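You operate a simulated robot arm through the tools that you are given. There is no shell and no other tool.

You are at the controls of a simulated robot arm. One attempt, no reset.

JOB
Finish sifting, brush the carbon dust off the small table, shut the mill's lid and set the knob to fine.
Fine: put the brush back. Set down upright: brush. What is to be rubbed or washed off counts as gone when no trace of it is left.

It is judged by the outcome, as a careful person would: the job done as asked, and still so three seconds after it is handed in. It fails if anything else is knocked over, pushed out of place, dropped, spilled or broken. Lids that push on must go on centred and level and be pressed home; caps that screw on are set level and turned clockwise until they are tight.

ROBOT AND FRAMES
A 6-joint arm with a two-finger parallel gripper, fixed in place. Base frame: the origin is on the floor under the middle of its stand, x ahead of it, y to its left, z up; the work surface is at about z = 0.92. Readings come in m, rad, newtons and seconds.
With the tool pointing down near the work surface it reaches from about 0.1 to 0.64 m from the base axis. Its first joint turns from -2.897 to 2.897 rad. Payload 1.57 kg.
The TCP is the grasp point between the finger pads, 0.03 m short of the fingertips. In the tool frame z runs along the fingers and y along their closing line. The gripper opens to 0.11 m. The fingers are 0.024 m wide and 0.012 m thick; the gripper's body (0.048 by 0.112 m) begins 0.078 m behind the TCP.
Orientation is that of the tool frame in the base frame, as [roll, pitch, yaw] about the fixed x, y, z axes, in that order (R = Rz(yaw) Ry(pitch) Rx(roll)). With the fingers straight down and closing along the base's y, the tool's x points along the base's -x, its y along +y and its z along -z.

CONTROLS
- The arm moves only by the tool play_rows. Its argument "deltas" is one flat list of numbers, 7 for each row, row after row: the turn, a rotation vector about the tool's x, y, z in rad, then the shift along the tool's x, y, z in m, then the gripper command, from -1 (shut) to 1 (fully open), values between in proportion. In form: [rx, ry, rz, x, y, z, fingers, rx, ry, rz, x, y, z, fingers, ...]. A call has 1 to 20 rows; each row shifts and turns the commanded pose from where the row before left it, along the tool's axes as they then stand. A row lasts 0.2 s, in which the tool goes at most 0.05 m and 0.15 rad; a call with a longer step from one row to the next is refused whole, and so is a gripper value outside its range. Where a pose cannot be reached the arm comes as near as it can. A force on the tool above 40 N (or 10 N above the force at the start of the call, whichever is more), or a blocked arm, ends the call early, and 0.2 s more pass. Each finger travels about 0.108 m/s and halts on what it meets, pressing with about 23 N; the grip force reading is that of the motor and also rises with nothing between the fingers. The clock runs only during rows and for 0.2 s after the last one: add rows that do not move to give the fingers time. It gives the time, the measured TCP pose, the force on the tool (base axes), the opening and the grip force at its end, in the units of the frame above (readings bear some noise), with the torque about the TCP (base axes, N m) and any sound that the robot's microphone picked up.
- Cameras (640 x 400 px; columns grow to the right, rows downward): "scene" is fixed at [0.0483, 0.6502, 1.6975]; the picture's right is [-0.72, -0.69, 0.00], its down [-0.38, 0.39, -0.84] and it looks along [0.58, -0.60, -0.54] (base axes); focal length 311 px, centre (320, 200). "wrist" rides on the gripper at [0.07, 0.016, -0.141] in the tool frame; the picture's right is [-0.23, 0.97, 0.00], its down [-0.86, -0.20, -0.48] and it looks along [-0.47, -0.11, 0.88] (tool axes); focal length 222 px, centre (320, 200). There is no depth. A picture from a camera that has moved, and an enlarged one, comes with that camera's place and axes in the base frame and with its lens.
- get_image(camera): a new picture of that camera. The clock stands still meanwhile.
- raise_lower(by): moves the trunk up (or, below 0, down) by that many m; the arm rides with it, the base frame stays. It gives what a move gives, with no picture.
- enlarge(camera, box): a new picture of the part [left, top, right, bottom] of that camera's present view, enlarged. The clock stands still meanwhile.
- hand_in(): hands the job in; it is judged then, once.

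Nothing tells you positions but the pictures and the camera data. Unless the task says otherwise, let go and move clear before handing in.

The tools are called after ">>>" as a command line: name --argument value ..., lists and objects as JSON in quotes. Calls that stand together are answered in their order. play_rows: Moves the arm, as the interface text tells. Its arguments: {"type":"object","properties":{"deltas":{"type":"array","items":{"type":"number"}}},"required":["deltas"]} The other tools are called the same way: raise_lower (by) moves the trunk up or down; get_image (camera) takes a picture; enlarge (camera, box) takes an enlarged picture of a part of a camera's view; hand_in () hands the job in.

At the start:

```text
clock: 0.0
position: [0.4463, 0.1885, 1.5181]
tool_rot: [3.14, 0.0, -3.14]
contact_force: [1.0, 0.1, -0.1]
wrist_torque: [-0.01, 0.02, 0.03]
finger_gap: 0.1097
grasp_force: 0.0
trunk travel left (down, up): [-0.475, 0.115]
```

scene: 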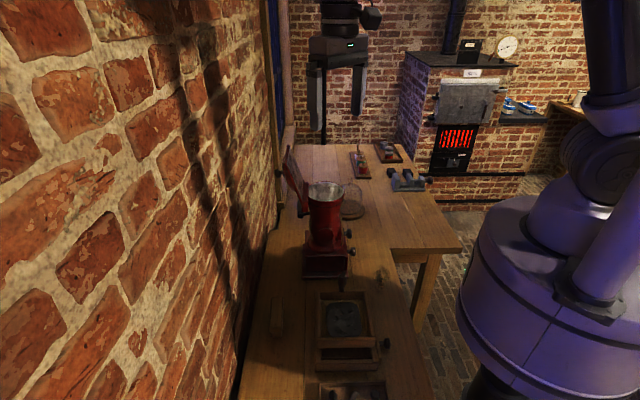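
wrist: 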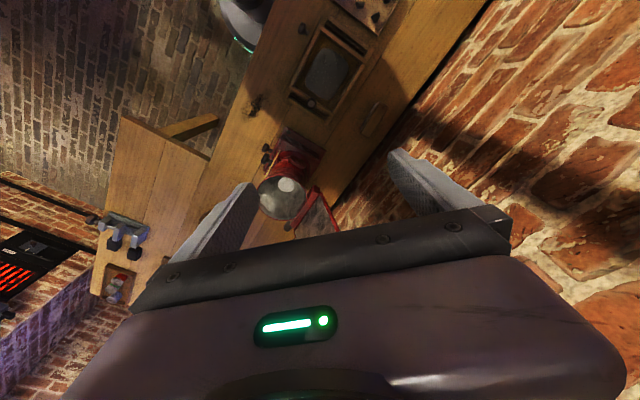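

I see a workbench along the wall with a red mill (lid open, hinged), a wooden tray/sieve, a brush perhaps, and an oven in the background. I'll enlarge several parts to understand what's where before moving.

>>> enlarge --camera "scene" --box '[240, 240, 440, 400]'

>>> enlarge --camera "scene" --box '[260, 130, 420, 300]'

>>> enlarge --camera "wrist" --box '[220, 0, 460, 150]'

>>> enlarge --camera "wrist" --box '[80, 80, 360, 300]'

```text
2.50 times, centred on (340, 320) of scene
camera zoom: at [0.0483, 0.6502, 1.6975], right [-0.72, -0.69, 0.0], down [-0.38, 0.39, -0.84], along [0.58, -0.6, -0.54], focal length 778 px, centre (270, -100)
```

zoom: 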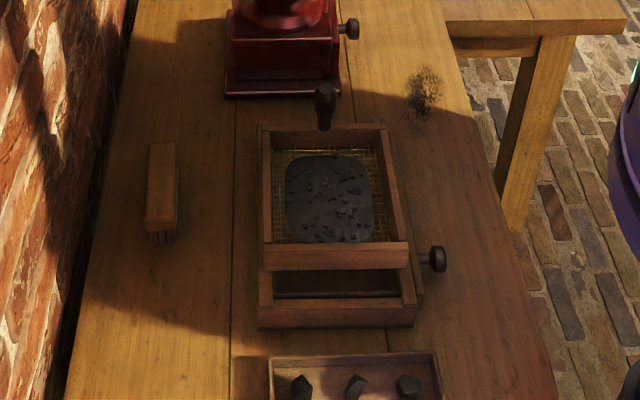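

```text
2.35 times, centred on (340, 215) of scene
camera zoom: at [0.0483, 0.6502, 1.6975], right [-0.72, -0.69, 0.0], down [-0.38, 0.39, -0.84], along [0.58, -0.6, -0.54], focal length 732 px, centre (273, 165)
```

zoom: 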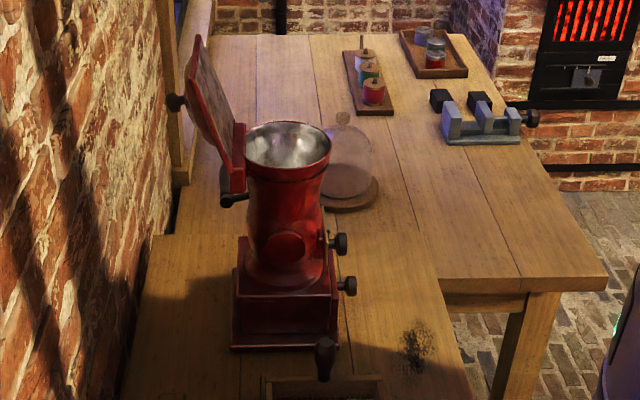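

```text
2.67 times, centred on (340, 75) of wrist
camera zoom: at [0.377, 0.2051, 1.6592], right [0.23, 0.97, 0.0], down [0.86, -0.2, 0.48], along [0.47, -0.11, -0.88], focal length 592 px, centre (267, 533)
```

zoom: 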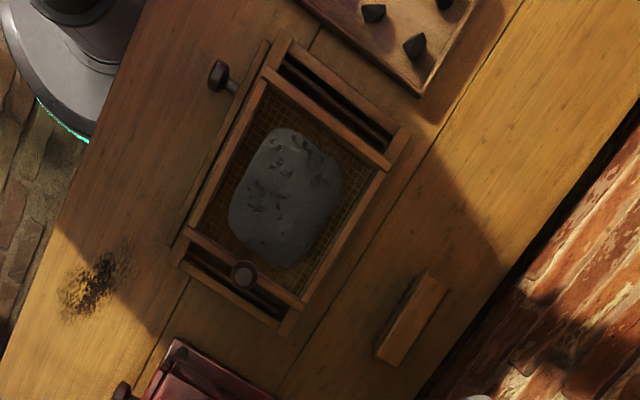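

```text
1.82 times, centred on (220, 190) of wrist
camera zoom: at [0.377, 0.2051, 1.6592], right [0.23, 0.97, 0.0], down [0.86, -0.2, 0.48], along [0.47, -0.11, -0.88], focal length 404 px, centre (502, 218)
```

zoom: 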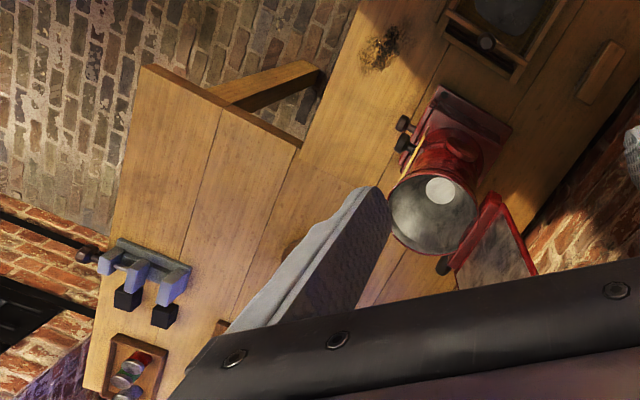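

The bench runs diagonally: its long direction is about (0.71, −0.71), and the wall lies toward (0.71, 0.71). I put the sieve box near (0.37, 0.22), the brush near (0.52, 0.34), the dust near (0.405, −0.02) and the mill near (0.6, 0.09) with its hopper rim at z≈1.22. I'll turn the tool 45° so the wrist camera faces the bench squarely, and back away a little to look around.

>>> play_rows --deltas '[0, 0, -0.131, 0, 0, 0, 1, 0, 0, -0.131, 0, 0, 0, 1, 0, 0, -0.131, 0, 0, 0, 1, 0, 0, -0.131, 0, 0, 0, 1, 0, 0, -0.131, 0, 0, 0, 1, 0, 0, -0.131, 0, 0, 0, 1, 0, 0, 0, 0.04, 0, 0, 1, 0, 0, 0, 0.04, 0, 0, 1, 0, 0, 0, 0.04, 0, 0, 1, 0, 0, 0, 0.04, 0, 0, 1]'

```text
clock: 2.2
position: [0.3319, 0.0744, 1.5187]
tool_rot: [3.141, 0.001, -2.354]
contact_force: [-0.7, 0.0, 0.6]
wrist_torque: [0.01, -0.02, 0.0]
finger_gap: 0.1097
grasp_force: 0.1
trunk travel left (down, up): [-0.475, 0.115]
```

>>> get_image --camera "wrist"

>>> get_image --camera "scene"

```text
taken
camera wrist: at [0.2698, 0.0375, 1.6602], right [-0.53, 0.85, 0.0], down [0.74, 0.47, 0.48], along [0.41, 0.25, -0.88], focal length 222 px, centre (320, 200)
```

wrist: 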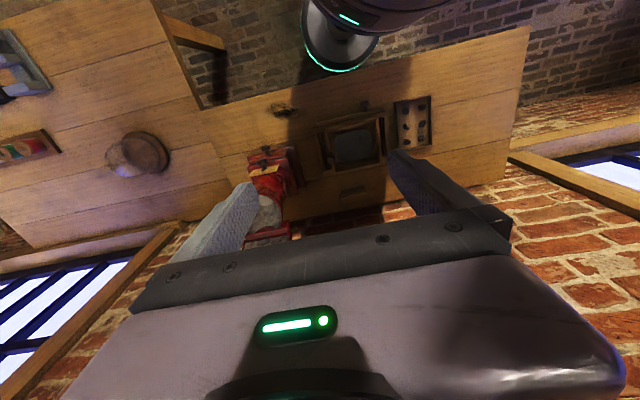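

```text
taken
```

scene: 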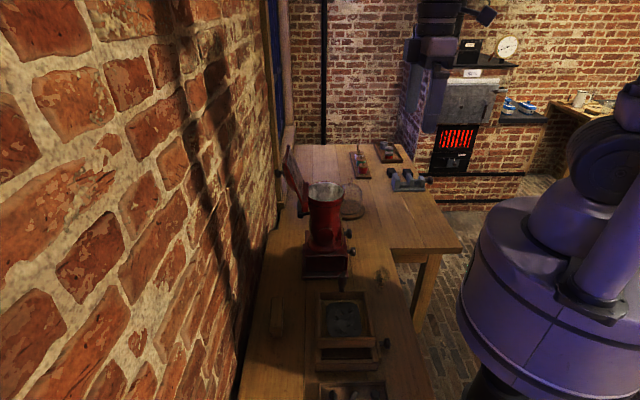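

The wrist view now faces the bench squarely (picture bottom is wall side). I'll zoom in on the mill and the sieve.

>>> enlarge --camera "wrist" --box '[240, 90, 440, 215]'

>>> enlarge --camera "wrist" --box '[230, 140, 310, 190]'

>>> enlarge --camera "scene" --box '[290, 170, 380, 290]'

```text
3.20 times, centred on (340, 152) of wrist
camera zoom: at [0.2698, 0.0375, 1.6602], right [-0.53, 0.85, 0.0], down [0.74, 0.47, 0.48], along [0.41, 0.25, -0.88], focal length 711 px, centre (256, 352)
```

zoom: 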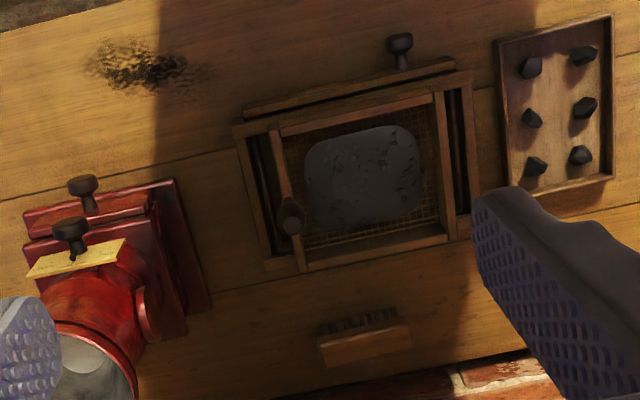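

```text
8.00 times, centred on (270, 165) of wrist
camera zoom: at [0.2698, 0.0375, 1.6602], right [-0.53, 0.85, 0.0], down [0.74, 0.47, 0.48], along [0.41, 0.25, -0.88], focal length 1777 px, centre (720, 480)
```

zoom: 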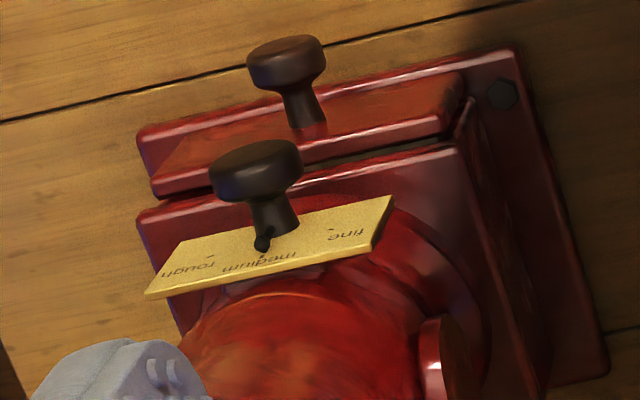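

```text
3.33 times, centred on (335, 230) of scene
camera zoom: at [0.0483, 0.6502, 1.6975], right [-0.72, -0.69, 0.0], down [-0.38, 0.39, -0.84], along [0.58, -0.6, -0.54], focal length 1038 px, centre (270, 100)
```

zoom: 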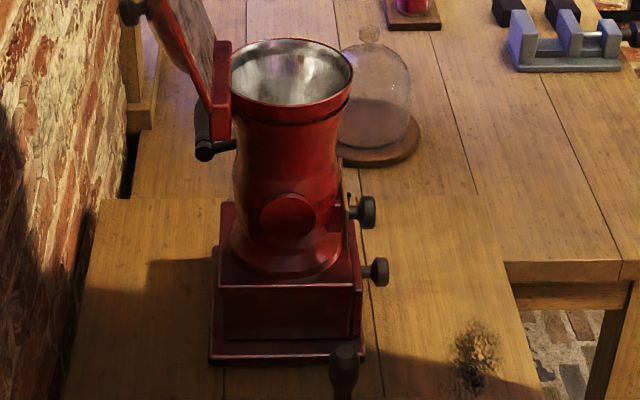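

The upper mill knob sits on a brass plate reading fine / medium / rough; "fine" is on the left seen from the robot. I put that knob at about s=0.384, l=0.373, z=1.046 (s toward the wall, l along the bench); the lower knob is the drawer's. I'll move over toward the sieve and lower the trunk for a close look.

>>> play_rows --deltas '[0, 0, 0, -0.03, 0.03, 0, 1, 0, 0, 0, -0.03, 0.03, 0, 1, 0, 0, 0, -0.03, 0.03, 0, 1, 0, 0, 0, -0.03, 0.02, 0, 1]'

>>> raise_lower --by -0.3

>>> get_image --camera "wrist"

>>> get_image --camera "scene"

```text
clock: 3.2
position: [0.3417, 0.2395, 1.5166]
tool_rot: [-3.142, 0.001, -2.354]
contact_force: [0.8, 0.6, -0.3]
wrist_torque: [-0.03, 0.03, 0.02]
finger_gap: 0.11
grasp_force: 0.0
trunk travel left (down, up): [-0.475, 0.115]
```

```text
clock: 6.2
position: [0.3392, 0.2376, 1.2166]
tool_rot: [-3.142, 0.0, -2.354]
contact_force: [1.1, 0.9, -0.6]
wrist_torque: [0.02, 0.04, 0.01]
finger_gap: 0.11
grasp_force: 0.0
trunk travel left (down, up): [-0.175, 0.415]
```

```text
taken
camera wrist: at [0.2798, 0.2004, 1.3593], right [-0.53, 0.85, 0.0], down [0.74, 0.47, 0.48], along [0.41, 0.25, -0.88], focal length 222 px, centre (320, 200)
```

wrist: 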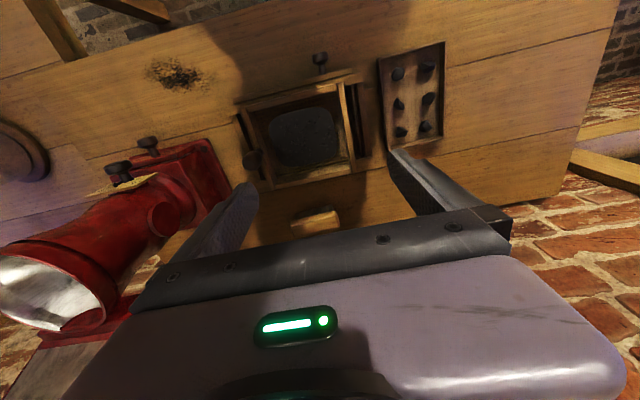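

```text
taken
```

scene: 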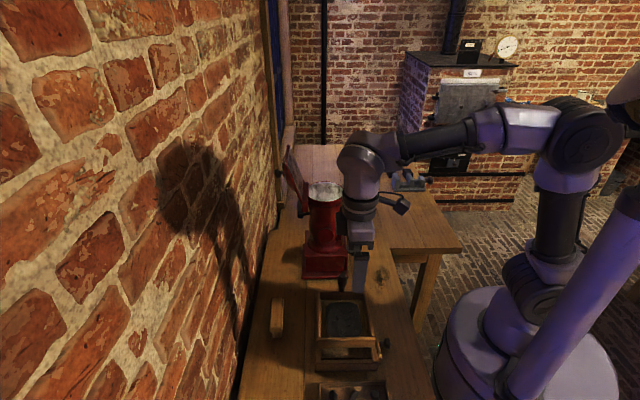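

The arm is now above the sieve with a clear view. Zooming on the sieve box, brush and knob.

>>> enlarge --camera "wrist" --box '[225, 40, 385, 140]'

>>> enlarge --camera "wrist" --box '[225, 110, 385, 240]'

>>> enlarge --camera "scene" --box '[260, 280, 400, 400]'

>>> enlarge --camera "wrist" --box '[80, 120, 240, 240]'

```text
4.00 times, centred on (305, 90) of wrist
camera zoom: at [0.2798, 0.2004, 1.3593], right [-0.53, 0.85, 0.0], down [0.74, 0.47, 0.48], along [0.41, 0.25, -0.88], focal length 888 px, centre (380, 640)
```

zoom: 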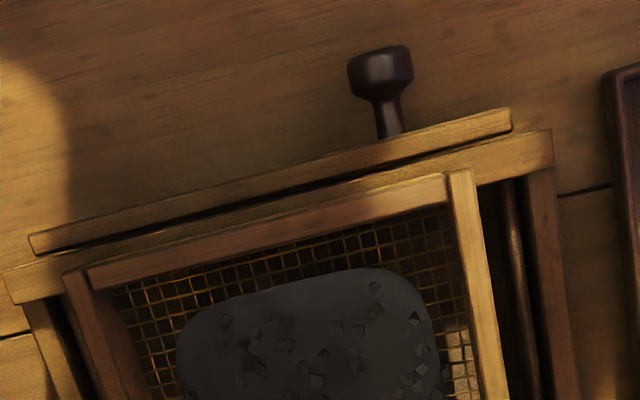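

```text
3.08 times, centred on (305, 175) of wrist
camera zoom: at [0.2798, 0.2004, 1.3593], right [-0.53, 0.85, 0.0], down [0.74, 0.47, 0.48], along [0.41, 0.25, -0.88], focal length 684 px, centre (366, 277)
```

zoom: 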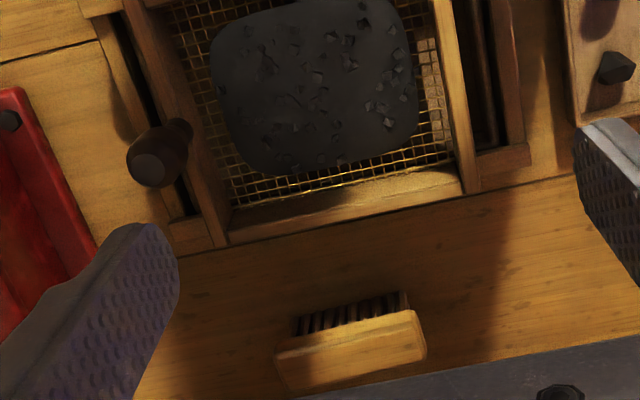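

```text
3.33 times, centred on (330, 340) of scene
camera zoom: at [0.0483, 0.6502, 1.6975], right [-0.72, -0.69, 0.0], down [-0.38, 0.39, -0.84], along [0.58, -0.6, -0.54], focal length 1038 px, centre (287, -267)
```

zoom: 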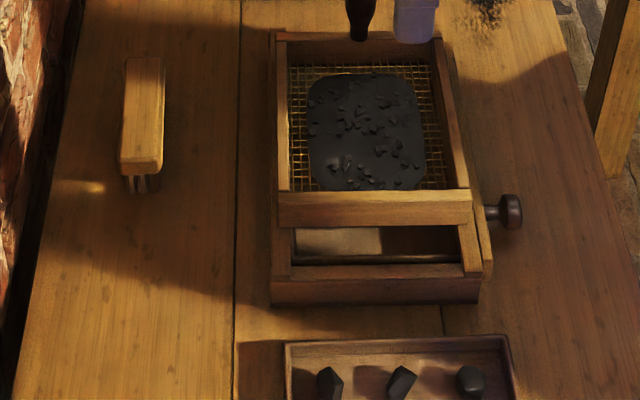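

```text
3.33 times, centred on (160, 180) of wrist
camera zoom: at [0.2798, 0.2004, 1.3593], right [-0.53, 0.85, 0.0], down [0.74, 0.47, 0.48], along [0.41, 0.25, -0.88], focal length 740 px, centre (853, 267)
```

zoom: 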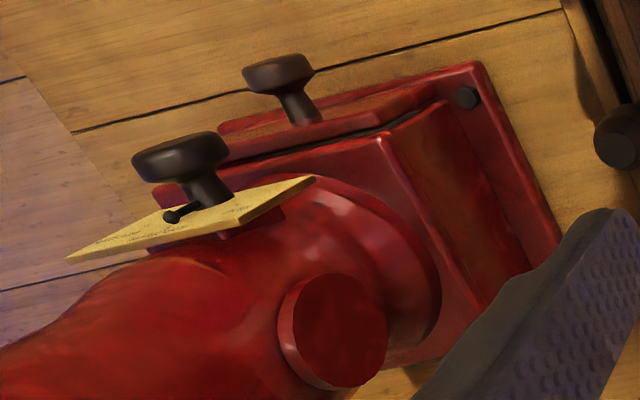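

The sieve frame slides lengthwise (along the bench) inside the box, with a vertical turned handle at its mill end at about s=0.424, l=0.183, top z≈1.05. I'll go over that handle and verify alignment before gripping it.

>>> play_rows --deltas '[0, 0, 0, -0.0055, -0.037, 0, 1, 0, 0, 0, -0.0055, -0.037, 0, 1, 0, 0, 0, -0.0055, -0.037, 0, 1, 0, 0, 0, 0, 0, 0.03, 0.4, 0, 0, 0, 0, 0, 0.03, 0.3, 0, 0, 0, 0, 0, 0.0, 0.3]'

>>> get_image --camera "wrist"

>>> enlarge --camera "scene" --box '[270, 210, 430, 340]'

```text
clock: 7.6
position: [0.4328, 0.1708, 1.1574]
tool_rot: [-3.141, 0.0, -2.354]
contact_force: [0.1, -0.2, -0.9]
wrist_torque: [0.0, 0.01, 0.05]
finger_gap: 0.0715
grasp_force: 0.0
trunk travel left (down, up): [-0.175, 0.415]
```

```text
taken
camera wrist: at [0.3705, 0.1334, 1.2983], right [-0.53, 0.85, 0.0], down [0.74, 0.47, 0.48], along [0.41, 0.25, -0.88], focal length 222 px, centre (320, 200)
```

wrist: 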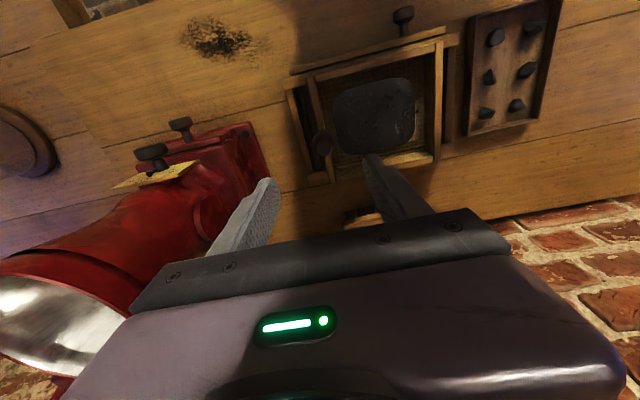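

```text
3.08 times, centred on (350, 275) of scene
camera zoom: at [0.0483, 0.6502, 1.6975], right [-0.72, -0.69, 0.0], down [-0.38, 0.39, -0.84], along [0.58, -0.6, -0.54], focal length 958 px, centre (228, -31)
```

zoom: 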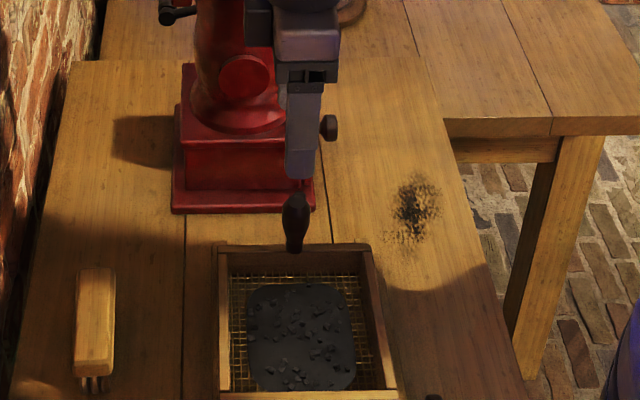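

>>> enlarge --camera "wrist" --box '[260, 60, 440, 200]'

>>> enlarge --camera "scene" --box '[320, 250, 370, 300]'

```text
2.86 times, centred on (350, 130) of wrist
camera zoom: at [0.3705, 0.1334, 1.2983], right [-0.53, 0.85, 0.0], down [0.74, 0.47, 0.48], along [0.41, 0.25, -0.88], focal length 635 px, centre (234, 400)
```

zoom: 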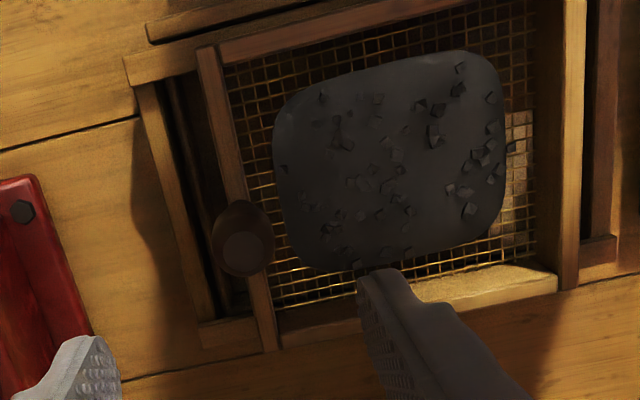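

```text
8.00 times, centred on (345, 275) of scene
camera zoom: at [0.0483, 0.6502, 1.6975], right [-0.72, -0.69, 0.0], down [-0.38, 0.39, -0.84], along [0.58, -0.6, -0.54], focal length 2490 px, centre (120, -400)
```

zoom: 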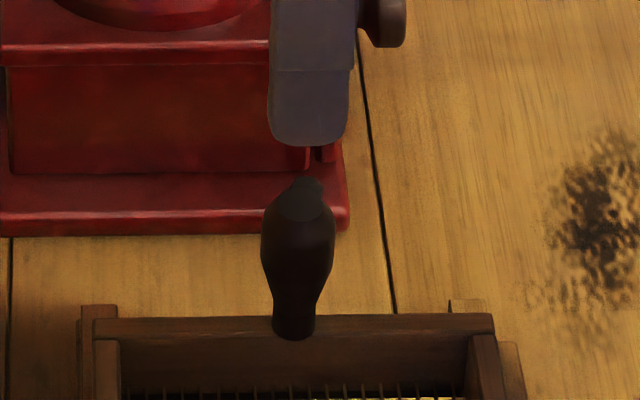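

The handle axis is at s≈0.421, l≈0.180, widest at z≈1.035; I'm about 6 mm off, so I correct, descend around it and close.

>>> play_rows --deltas '[0, 0, 0, 0.006, 0.005, 0.0, 0.3, 0, 0, 0, 0, 0, 0.04, 0.3, 0, 0, 0, 0, 0, 0.04, 0.3, 0, 0, 0, 0, 0, 0.024, 0.3, 0, 0, 0, 0, 0, 0.02, 0.3, 0, 0, 0, 0, 0, 0, 0.3]'

>>> get_image --camera "wrist"

>>> enlarge --camera "scene" --box '[290, 230, 400, 320]'

```text
clock: 9.0
position: [0.4234, 0.1701, 1.0323]
tool_rot: [-3.14, 0.0, -2.355]
contact_force: [-0.3, 0.1, -0.2]
wrist_torque: [0.02, 0.02, 0.05]
finger_gap: 0.0712
grasp_force: 0.1
trunk travel left (down, up): [-0.175, 0.415]
```

```text
taken
camera wrist: at [0.3629, 0.1331, 1.1743], right [-0.53, 0.85, 0.0], down [0.74, 0.46, 0.48], along [0.41, 0.25, -0.88], focal length 222 px, centre (320, 200)
```

wrist: 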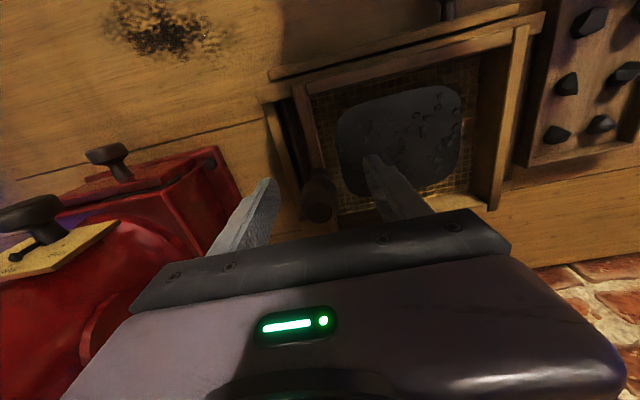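

```text
4.44 times, centred on (345, 275) of scene
camera zoom: at [0.0483, 0.6502, 1.6975], right [-0.72, -0.69, 0.0], down [-0.38, 0.39, -0.84], along [0.58, -0.6, -0.54], focal length 1384 px, centre (209, -133)
```

zoom: 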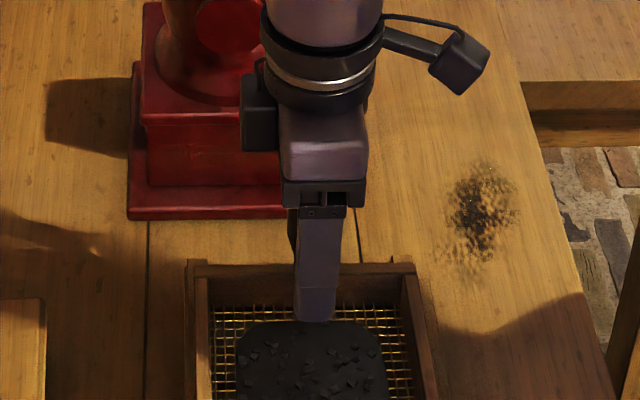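

The handle stands between the fingers. Closing on it.

>>> play_rows --deltas '[0, 0, 0, 0, 0, 0, -0.2, 0, 0, 0, 0, 0, 0, -1, 0, 0, 0, 0, 0, 0, -1, 0, 0, 0, 0, 0, 0, -1]'

>>> get_image --camera "wrist"

```text
clock: 10.0
position: [0.4236, 0.1702, 1.0336]
tool_rot: [3.14, 0.001, -2.352]
contact_force: [-1.4, -0.3, -1.2]
wrist_torque: [0.16, -0.16, -0.01]
finger_gap: 0.0248
grasp_force: 36.8
trunk travel left (down, up): [-0.175, 0.415]
```

```text
taken
camera wrist: at [0.363, 0.1331, 1.1745], right [-0.53, 0.85, 0.0], down [0.74, 0.46, 0.48], along [0.41, 0.25, -0.88], focal length 222 px, centre (320, 200)
```

wrist: 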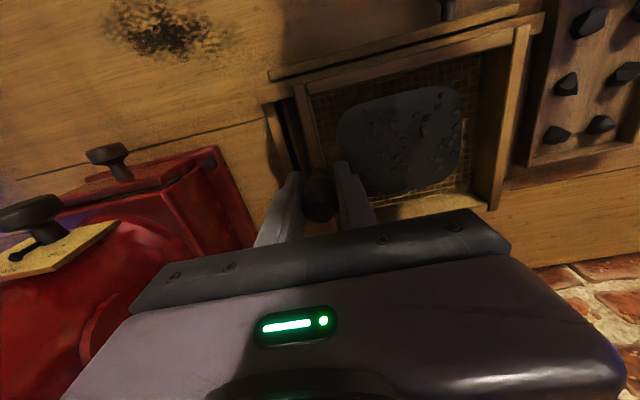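

Gripped (gap 25 mm). Now a gentle probing stroke away from the mill (−l) in small steps to feel the end of travel.

>>> play_rows --deltas '[0, 0, 0, 0, 0.004, 0, -1, 0, 0, 0, 0, 0.004, 0, -1, 0, 0, 0, 0, 0.004, 0, -1]'

>>> enlarge --camera "wrist" --box '[250, 10, 550, 220]'

```text
clock: 10.8
position: [0.4151, 0.1793, 1.0333]
tool_rot: [-3.141, 0.001, -2.355]
contact_force: [1.2, 1.0, -4.6]
wrist_torque: [0.33, -0.64, 0.1]
finger_gap: 0.0247
grasp_force: 35.9
trunk travel left (down, up): [-0.175, 0.415]
```

```text
1.90 times, centred on (400, 115) of wrist
camera zoom: at [0.3542, 0.1419, 1.1745], right [-0.53, 0.85, 0.0], down [0.75, 0.46, 0.48], along [0.41, 0.25, -0.88], focal length 423 px, centre (168, 362)
```

zoom: 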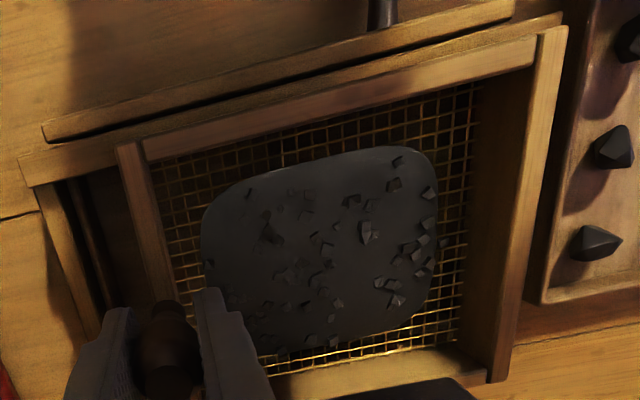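

>>> enlarge --camera "scene" --box '[290, 270, 420, 390]'

>>> play_rows --deltas '[0, 0, 0, 0, 0.003, 0, -1, 0, 0, 0, 0, 0.003, 0, -1]'

>>> enlarge --camera "scene" --box '[290, 270, 420, 390]'

```text
3.33 times, centred on (355, 330) of scene
camera zoom: at [0.0483, 0.6502, 1.6975], right [-0.72, -0.69, 0.0], down [-0.38, 0.39, -0.84], along [0.58, -0.6, -0.54], focal length 1038 px, centre (203, -233)
```

zoom: 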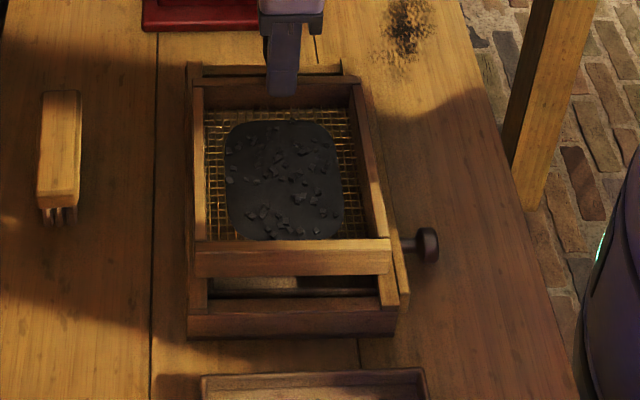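

```text
clock: 11.4
position: [0.4101, 0.1847, 1.0328]
tool_rot: [-3.141, -0.002, -2.354]
contact_force: [1.8, 1.1, -12.8]
wrist_torque: [0.5, -0.63, 0.06]
finger_gap: 0.0246
grasp_force: 36.4
trunk travel left (down, up): [-0.175, 0.415]
```

```text
3.33 times, centred on (355, 330) of scene
camera zoom: at [0.0483, 0.6502, 1.6975], right [-0.72, -0.69, 0.0], down [-0.38, 0.39, -0.84], along [0.58, -0.6, -0.54], focal length 1038 px, centre (203, -233)
```

zoom: 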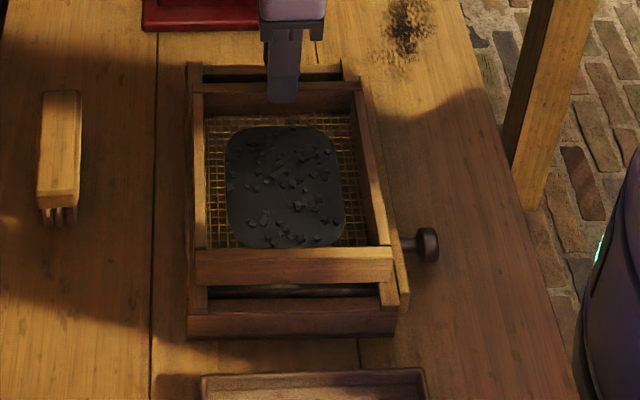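

The sieve slides freely along the box; there's still a gap at the near end. A slight downward pull built up, so I ease down 1 mm and continue the stroke in small steps.

>>> play_rows --deltas '[0, 0, 0, 0, 0, 0.001, -1, 0, 0, 0, 0, 0.003, 0, -1, 0, 0, 0, 0, 0.003, 0, -1]'

>>> enlarge --camera "scene" --box '[310, 290, 410, 380]'

```text
clock: 12.2
position: [0.4068, 0.1872, 1.0332]
tool_rot: [3.141, -0.001, -2.355]
contact_force: [2.4, 1.2, 4.8]
wrist_torque: [-0.71, 0.66, -0.03]
finger_gap: 0.0248
grasp_force: 37.0
trunk travel left (down, up): [-0.175, 0.415]
```

```text
4.44 times, centred on (360, 335) of scene
camera zoom: at [0.0483, 0.6502, 1.6975], right [-0.72, -0.69, 0.0], down [-0.38, 0.39, -0.84], along [0.58, -0.6, -0.54], focal length 1384 px, centre (142, -400)
```

zoom: 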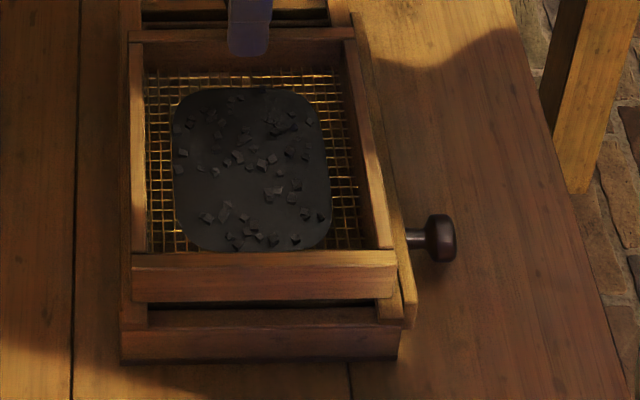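

Travel of 24 mm so far without resistance, near gap nearly closed. Now back the other way toward the mill side, past the start, again checking.

>>> play_rows --deltas '[0, 0, 0, 0, -0.006, 0, -1, 0, 0, 0, 0, -0.006, 0, -1, 0, 0, 0, 0, -0.006, 0, -1, 0, 0, 0, 0, -0.006, 0, -1, 0, 0, 0, 0, -0.004, 0, -1, 0, 0, 0, 0, -0.004, 0, -1]'

>>> enlarge --camera "scene" --box '[310, 270, 410, 370]'

>>> enlarge --camera "wrist" --box '[230, 10, 550, 220]'

```text
clock: 13.6
position: [0.4292, 0.1656, 1.0325]
tool_rot: [-3.14, 0.001, -2.355]
contact_force: [2.8, 2.9, 7.2]
wrist_torque: [0.89, -0.68, 0.01]
finger_gap: 0.0251
grasp_force: 36.2
trunk travel left (down, up): [-0.175, 0.415]
```

```text
4.00 times, centred on (360, 320) of scene
camera zoom: at [0.0483, 0.6502, 1.6975], right [-0.72, -0.69, 0.0], down [-0.38, 0.39, -0.84], along [0.58, -0.6, -0.54], focal length 1245 px, centre (160, -280)
```

zoom: 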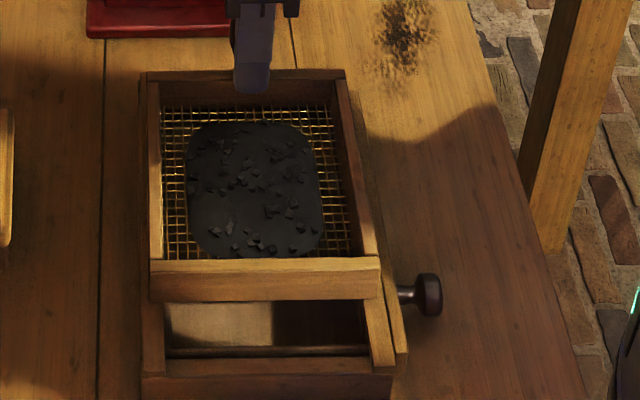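

```text
1.90 times, centred on (390, 115) of wrist
camera zoom: at [0.3683, 0.1276, 1.1744], right [-0.53, 0.85, 0.0], down [0.74, 0.47, 0.48], along [0.41, 0.25, -0.88], focal length 423 px, centre (187, 362)
```

zoom: 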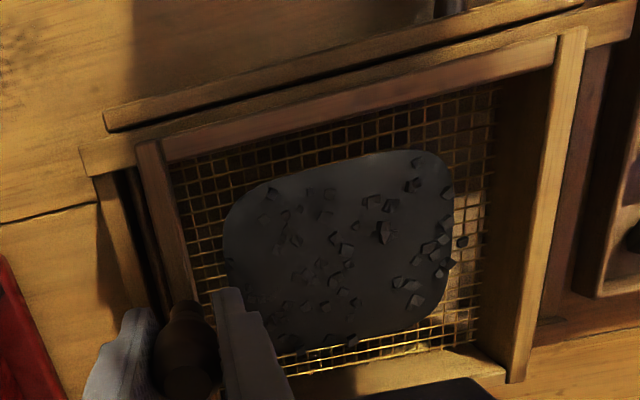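

The sieve also moves freely toward the mill. Now I'll do steady back-and-forth sifting strokes within the proven range (l≈0.158–0.19).

>>> play_rows --deltas '[0, 0, 0, 0, 0.014, 0, -1, 0, 0, 0, 0, 0.014, 0, -1, 0, 0, 0, 0, -0.015, 0, -1, 0, 0, 0, 0, -0.015, 0, -1, 0, 0, 0, 0, 0.015, 0, -1, 0, 0, 0, 0, 0.015, 0, -1, 0, 0, 0, 0, -0.015, 0, -1, 0, 0, 0, 0, -0.015, 0, -1, 0, 0, 0, 0, 0.015, 0, -1, 0, 0, 0, 0, 0.015, 0, -1, 0, 0, 0, 0, -0.015, 0, -1, 0, 0, 0, 0, -0.015, 0, -1, 0, 0, 0, 0, 0.015, 0, -1, 0, 0, 0, 0, 0.015, 0, -1, 0, 0, 0, 0, -0.015, 0, -1, 0, 0, 0, 0, -0.015, 0, -1]'

>>> enlarge --camera "scene" --box '[310, 270, 410, 370]'

>>> enlarge --camera "wrist" --box '[230, 10, 550, 220]'

```text
clock: 17.0
position: [0.4305, 0.1632, 1.032]
tool_rot: [-3.141, 0.0, -2.355]
contact_force: [5.4, 4.6, 10.4]
wrist_torque: [0.65, -0.22, -0.14]
finger_gap: 0.0248
grasp_force: 36.2
trunk travel left (down, up): [-0.175, 0.415]
```

```text
4.00 times, centred on (360, 320) of scene
camera zoom: at [0.0483, 0.6502, 1.6975], right [-0.72, -0.69, 0.0], down [-0.38, 0.39, -0.84], along [0.58, -0.6, -0.54], focal length 1245 px, centre (160, -280)
```

zoom: 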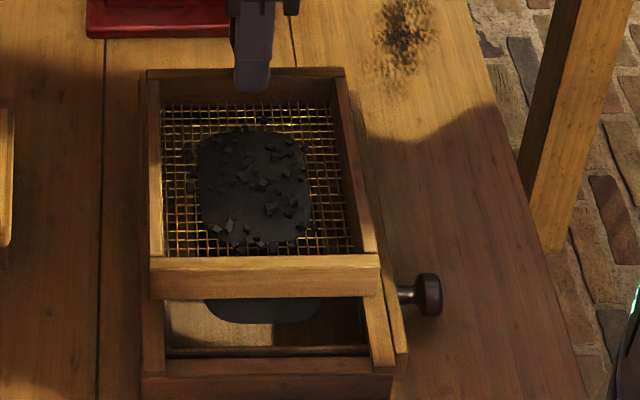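

```text
1.90 times, centred on (390, 115) of wrist
camera zoom: at [0.3695, 0.1262, 1.1741], right [-0.53, 0.85, 0.0], down [0.74, 0.47, 0.48], along [0.41, 0.25, -0.88], focal length 423 px, centre (187, 362)
```

zoom: 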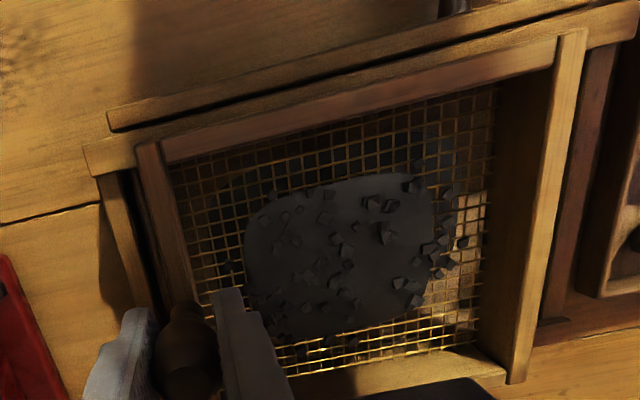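

Sifting works: the powder pad shrinks and powder appears in the drawer. I relieve the small side/down load and continue the strokes.

>>> play_rows --deltas '[0, 0, 0, -0.0007, 0.015, -0.0008, -1, 0, 0, 0, 0, 0.015, 0, -1, 0, 0, 0, 0, -0.015, 0, -1, 0, 0, 0, 0, -0.015, 0, -1, 0, 0, 0, 0, 0.015, 0, -1, 0, 0, 0, 0, 0.015, 0, -1, 0, 0, 0, 0, -0.015, 0, -1, 0, 0, 0, 0, -0.015, 0, -1, 0, 0, 0, 0, 0.015, 0, -1, 0, 0, 0, 0, 0.015, 0, -1, 0, 0, 0, 0, -0.015, 0, -1, 0, 0, 0, 0, -0.015, 0, -1, 0, 0, 0, 0, 0.015, 0, -1, 0, 0, 0, 0, 0.015, 0, -1, 0, 0, 0, 0, -0.015, 0, -1, 0, 0, 0, 0, -0.015, 0, -1, 0, 0, 0, 0, 0.015, 0, -1, 0, 0, 0, 0, 0.015, 0, -1, 0, 0, 0, 0, -0.015, 0, -1, 0, 0, 0, 0, -0.015, 0, -1]'

>>> enlarge --camera "scene" --box '[310, 270, 410, 370]'

>>> enlarge --camera "wrist" --box '[230, 10, 550, 220]'

```text
clock: 21.2
position: [0.4309, 0.1637, 1.0339]
tool_rot: [-3.14, 0.001, -2.355]
contact_force: [-4.0, -4.1, -9.2]
wrist_torque: [0.28, 0.05, -0.08]
finger_gap: 0.0249
grasp_force: 36.3
trunk travel left (down, up): [-0.175, 0.415]
```

```text
4.00 times, centred on (360, 320) of scene
camera zoom: at [0.0483, 0.6502, 1.6975], right [-0.72, -0.69, 0.0], down [-0.38, 0.39, -0.84], along [0.58, -0.6, -0.54], focal length 1245 px, centre (160, -280)
```

zoom: 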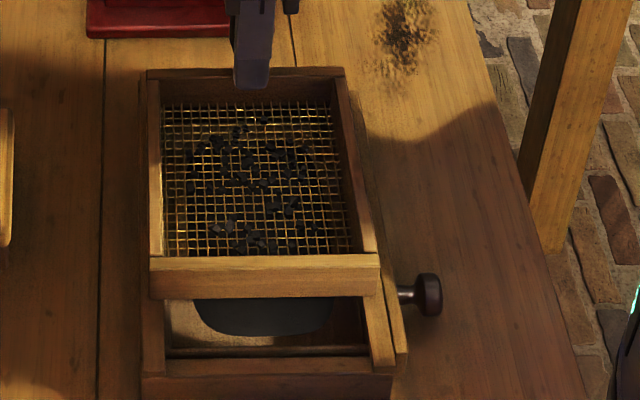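

```text
1.90 times, centred on (390, 115) of wrist
camera zoom: at [0.3698, 0.1262, 1.1751], right [-0.53, 0.85, 0.0], down [0.74, 0.46, 0.48], along [0.41, 0.25, -0.88], focal length 423 px, centre (187, 362)
```

zoom: 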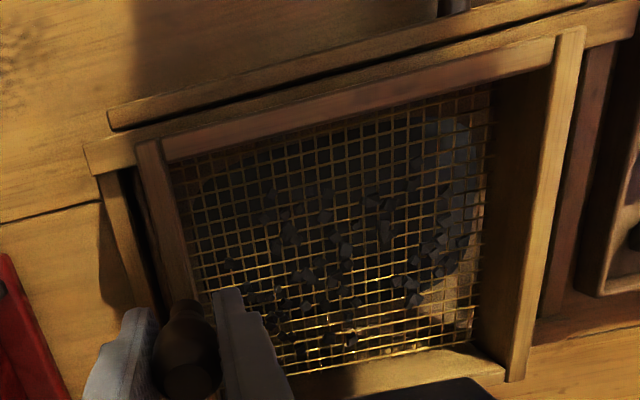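

The powder pad is gone; only coarse lumps remain on the mesh. A few more strokes to be sure, ending at about the original sieve position.

>>> play_rows --deltas '[0, 0, 0, 0.0003, 0.015, 0.0004, -1, 0, 0, 0, 0, 0.015, 0, -1, 0, 0, 0, 0, -0.015, 0, -1, 0, 0, 0, 0, -0.015, 0, -1, 0, 0, 0, 0, 0.015, 0, -1, 0, 0, 0, 0, 0.015, 0, -1, 0, 0, 0, 0, -0.015, 0, -1, 0, 0, 0, 0, -0.015, 0, -1, 0, 0, 0, 0, 0.015, 0, -1, 0, 0, 0, 0, 0.015, 0, -1, 0, 0, 0, 0, -0.015, 0, -1, 0, 0, 0, 0, -0.01, 0, -1, 0, 0, 0, 0, 0, 0, -1]'

>>> enlarge --camera "wrist" --box '[230, 10, 550, 220]'

```text
clock: 24.0
position: [0.4274, 0.1669, 1.0338]
tool_rot: [3.14, 0.001, -2.355]
contact_force: [4.4, 4.3, 10.4]
wrist_torque: [0.44, -0.39, -0.12]
finger_gap: 0.0246
grasp_force: 36.8
trunk travel left (down, up): [-0.175, 0.415]
```

```text
1.90 times, centred on (390, 115) of wrist
camera zoom: at [0.3666, 0.1296, 1.175], right [-0.53, 0.85, 0.0], down [0.74, 0.47, 0.48], along [0.41, 0.25, -0.88], focal length 423 px, centre (187, 362)
```

zoom: 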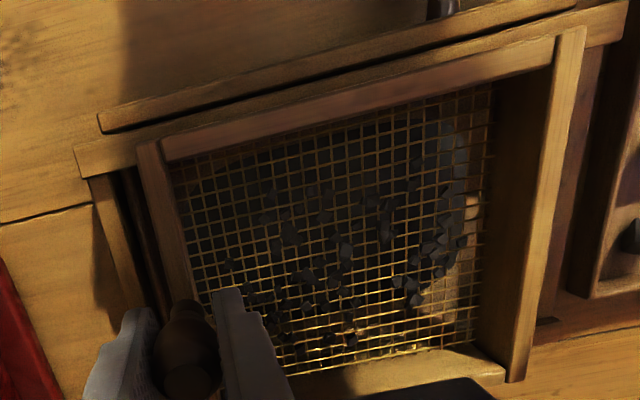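

Only coarse lumps remain, so sifting is finished. I release the handle, rise straight up, turn the gripper 90° (closing line across the bench) and head for the brush.

>>> play_rows --deltas '[0, 0, 0, 0, 0, 0, 0.0, 0, 0, 0, 0, 0, 0, 0.3, 0, 0, 0, 0, 0, 0, 0.3, 0, 0, 0, 0, 0, -0.02, 0.3, 0, 0, 0, 0, 0, -0.04, 0.3, 0, 0, 0, 0, 0, -0.045, 0.3, 0, 0, 0, 0, 0, -0.045, 0.3, 0, 0, 0.1428, 0, 0, -0.03, 0.3, 0, 0, 0.1428, 0, 0, 0, 0.3, 0, 0, 0.1428, 0, 0, 0, 0.3, 0, 0, 0.1428, 0, 0, 0, 0.3, 0, 0, 0.1428, 0, 0, 0, 0.3, 0, 0, 0.1428, 0, 0, 0, 0.3, 0, 0, 0.1428, 0, 0, 0, 0.3, 0, 0, 0.1428, 0, 0, 0, 0.3, 0, 0, 0.1428, 0, 0, 0, 0.3, 0, 0, 0.1428, 0, 0, 0, 0.3, 0, 0, 0.1428, 0, 0, 0, 0.3]'

>>> enlarge --camera "scene" --box '[250, 230, 430, 400]'

>>> get_image --camera "wrist"

```text
clock: 27.8
position: [0.4272, 0.1681, 1.213]
tool_rot: [3.14, -0.001, 2.357]
contact_force: [0.2, 0.2, -0.3]
wrist_torque: [0.0, 0.02, 0.01]
finger_gap: 0.0714
grasp_force: 0.0
trunk travel left (down, up): [-0.175, 0.415]
```

```text
2.35 times, centred on (340, 315) of scene
camera zoom: at [0.0483, 0.6502, 1.6975], right [-0.72, -0.69, 0.0], down [-0.38, 0.39, -0.84], along [0.58, -0.6, -0.54], focal length 732 px, centre (273, -71)
```

zoom: 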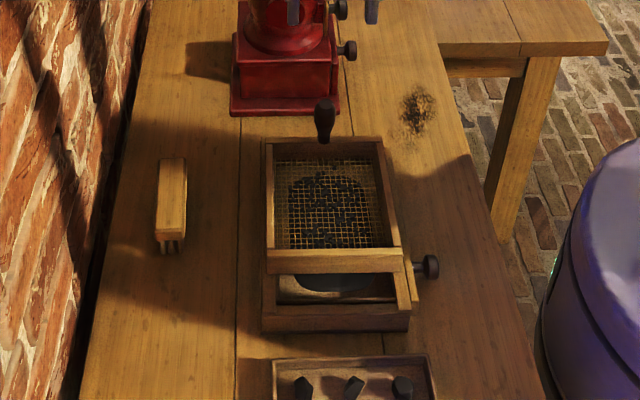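

```text
taken
camera wrist: at [0.3892, 0.2288, 1.3548], right [0.85, 0.53, 0.0], down [0.46, -0.75, 0.48], along [0.25, -0.41, -0.88], focal length 222 px, centre (320, 200)
```

wrist: 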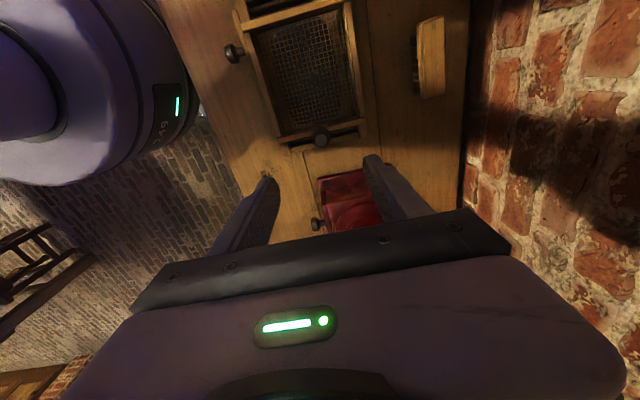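

The sieve is released and untouched. Now moving above the brush for a close look.

>>> play_rows --deltas '[0, 0, 0, 0.0102, 0.037, 0, 0.3, 0, 0, 0, 0.0102, 0.037, 0, 0.3, 0, 0, 0, 0.0102, 0.037, 0, 0.3, 0, 0, 0, 0.0102, 0.037, 0, 0.3, 0, 0, 0, 0.0102, 0.037, 0, 0.3, 0, 0, 0, 0, 0, 0.04, 0.3, 0, 0, 0, 0, 0, 0.04, 0.3]'

>>> get_image --camera "wrist"

>>> enlarge --camera "scene" --box '[240, 230, 360, 360]'

```text
clock: 29.4
position: [0.5211, 0.3346, 1.1331]
tool_rot: [3.141, 0.001, 2.358]
contact_force: [-0.6, -0.2, 0.0]
wrist_torque: [0.0, 0.02, -0.01]
finger_gap: 0.0714
grasp_force: 0.1
trunk travel left (down, up): [-0.175, 0.415]
```

```text
taken
camera wrist: at [0.4829, 0.3958, 1.2749], right [0.85, 0.53, 0.0], down [0.47, -0.74, 0.48], along [0.25, -0.41, -0.88], focal length 222 px, centre (320, 200)
```

wrist: 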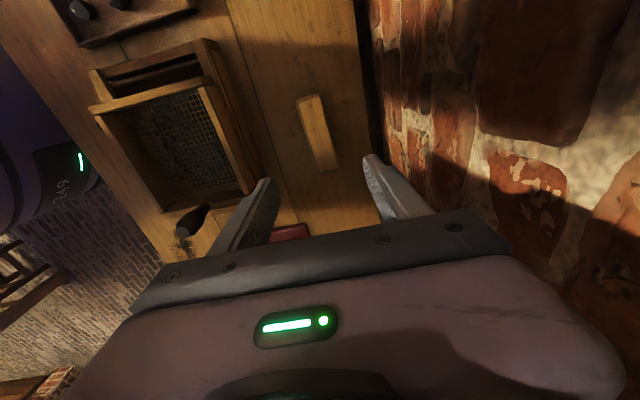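

```text
3.08 times, centred on (300, 295) of scene
camera zoom: at [0.0483, 0.6502, 1.6975], right [-0.72, -0.69, 0.0], down [-0.38, 0.39, -0.84], along [0.58, -0.6, -0.54], focal length 958 px, centre (382, -92)
```

zoom: 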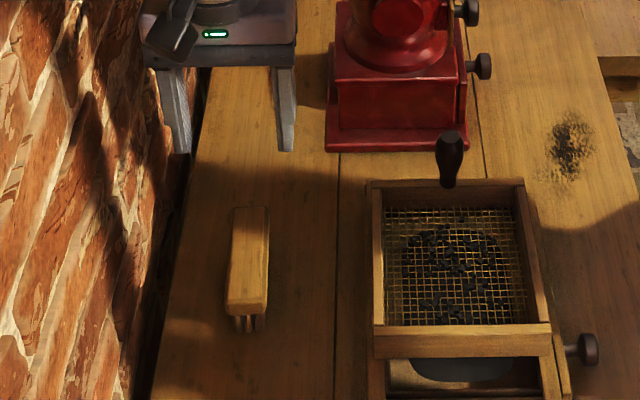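

>>> enlarge --camera "wrist" --box '[250, 70, 390, 200]'

>>> enlarge --camera "scene" --box '[255, 280, 305, 340]'

```text
3.08 times, centred on (320, 135) of wrist
camera zoom: at [0.4829, 0.3958, 1.2749], right [0.85, 0.53, 0.0], down [0.47, -0.74, 0.48], along [0.25, -0.41, -0.88], focal length 684 px, centre (320, 400)
```

zoom: 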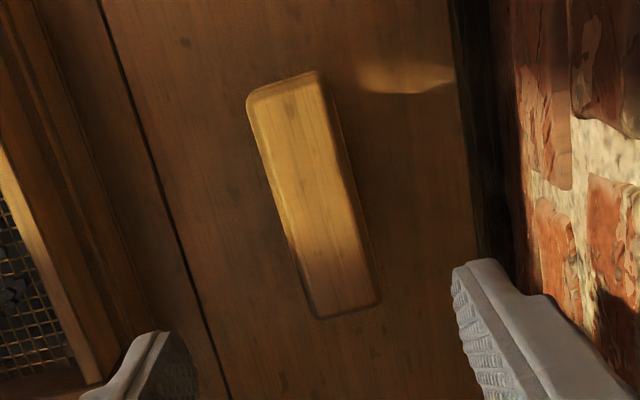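

```text
6.67 times, centred on (280, 310) of scene
camera zoom: at [0.0483, 0.6502, 1.6975], right [-0.72, -0.69, 0.0], down [-0.38, 0.39, -0.84], along [0.58, -0.6, -0.54], focal length 2075 px, centre (587, -533)
```

zoom: 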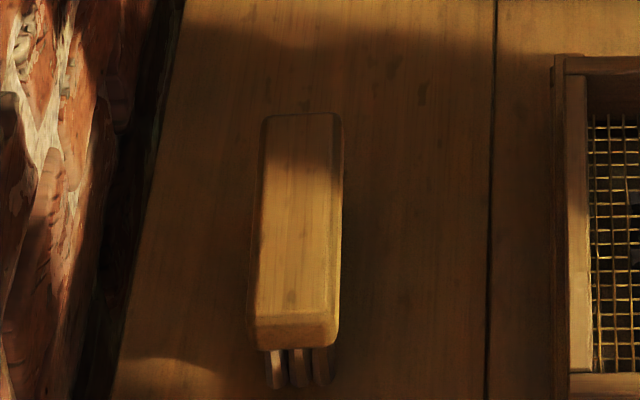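

The brush top is at z≈0.975, centre s≈0.605, l≈0.128, about 0.10×0.032 m, turned ~3°; the block spans z 0.951–0.975 with bristles below. I align the yaw and descend to grip the block.

>>> play_rows --deltas '[0, 0, -0.05, 0.004, 0, 0.02, 0.3, 0, 0, 0, 0, 0, 0.04, 0.3, 0, 0, 0, 0, 0, 0.04, 0.3, 0, 0, 0, 0, 0, 0.03, 0.3, 0, 0, 0, 0, 0, 0, 0.3]'

>>> get_image --camera "wrist"

>>> enlarge --camera "scene" --box '[240, 250, 340, 350]'

```text
clock: 30.6
position: [0.5196, 0.3367, 1.0027]
tool_rot: [3.141, -0.001, 2.409]
contact_force: [0.5, 0.5, -0.6]
wrist_torque: [0.03, -0.04, -0.02]
finger_gap: 0.0717
grasp_force: 0.0
trunk travel left (down, up): [-0.175, 0.415]
```

```text
taken
camera wrist: at [0.4781, 0.3962, 1.145], right [0.82, 0.57, 0.0], down [0.5, -0.72, 0.48], along [0.27, -0.39, -0.88], focal length 222 px, centre (320, 200)
```

wrist: 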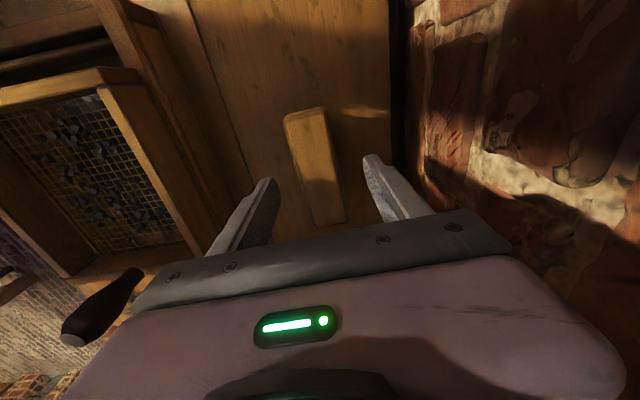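

```text
4.00 times, centred on (290, 300) of scene
camera zoom: at [0.0483, 0.6502, 1.6975], right [-0.72, -0.69, 0.0], down [-0.38, 0.39, -0.84], along [0.58, -0.6, -0.54], focal length 1245 px, centre (440, -200)
```

zoom: 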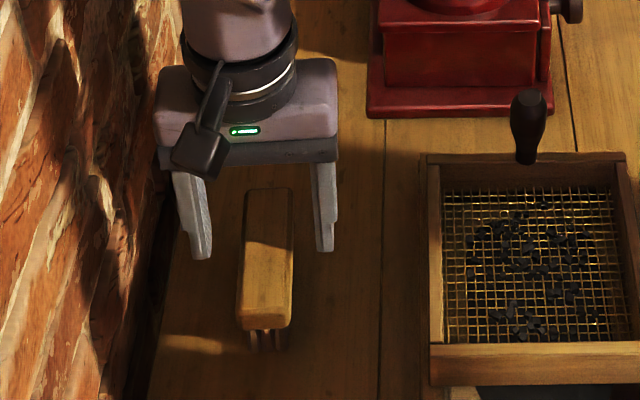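

Aligned with the brush between the fingers. Descending the last 35 mm and closing.

>>> play_rows --deltas '[0, 0, 0, 0, 0, 0.02, 0.3, 0, 0, 0, 0, 0, 0.015, 0.3, 0, 0, 0, 0, 0, 0, 0.3, 0, 0, 0, 0, 0, 0, 0, 0, 0, 0, 0, 0, 0, -1, 0, 0, 0, 0, 0, 0, -1, 0, 0, 0, 0, 0, 0, -1, 0, 0, 0, 0, 0, 0, -1]'

>>> get_image --camera "wrist"

>>> enlarge --camera "scene" --box '[240, 250, 340, 350]'

```text
clock: 32.4
position: [0.5183, 0.3363, 0.9679]
tool_rot: [-3.141, 0.001, 2.408]
contact_force: [-0.8, -0.6, 0.2]
wrist_torque: [-0.02, 0.0, 0.01]
finger_gap: 0.0355
grasp_force: 23.0
trunk travel left (down, up): [-0.175, 0.415]
```

```text
taken
camera wrist: at [0.4777, 0.3963, 1.1093], right [0.82, 0.57, 0.0], down [0.5, -0.72, 0.48], along [0.27, -0.39, -0.88], focal length 222 px, centre (320, 200)
```

wrist: 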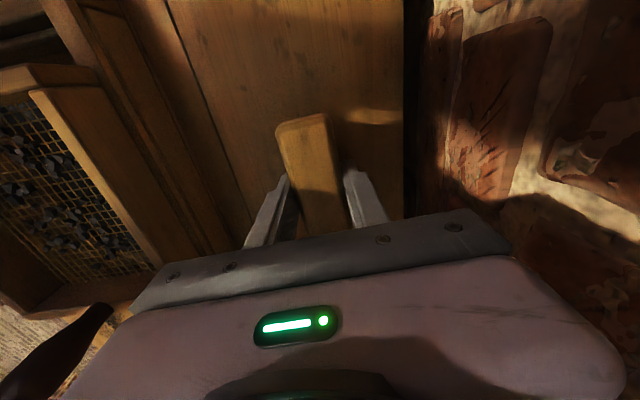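

```text
4.00 times, centred on (290, 300) of scene
camera zoom: at [0.0483, 0.6502, 1.6975], right [-0.72, -0.69, 0.0], down [-0.38, 0.39, -0.84], along [0.58, -0.6, -0.54], focal length 1245 px, centre (440, -200)
```

zoom: 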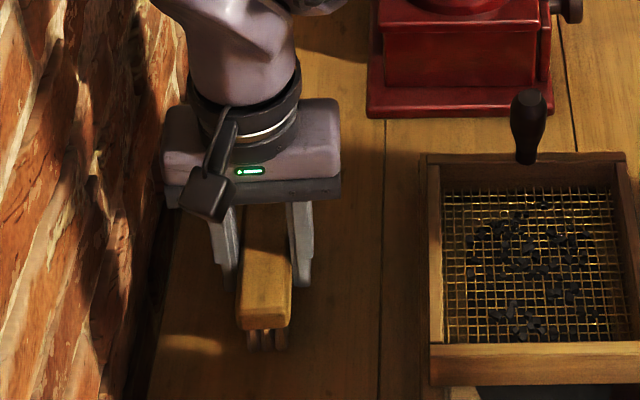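

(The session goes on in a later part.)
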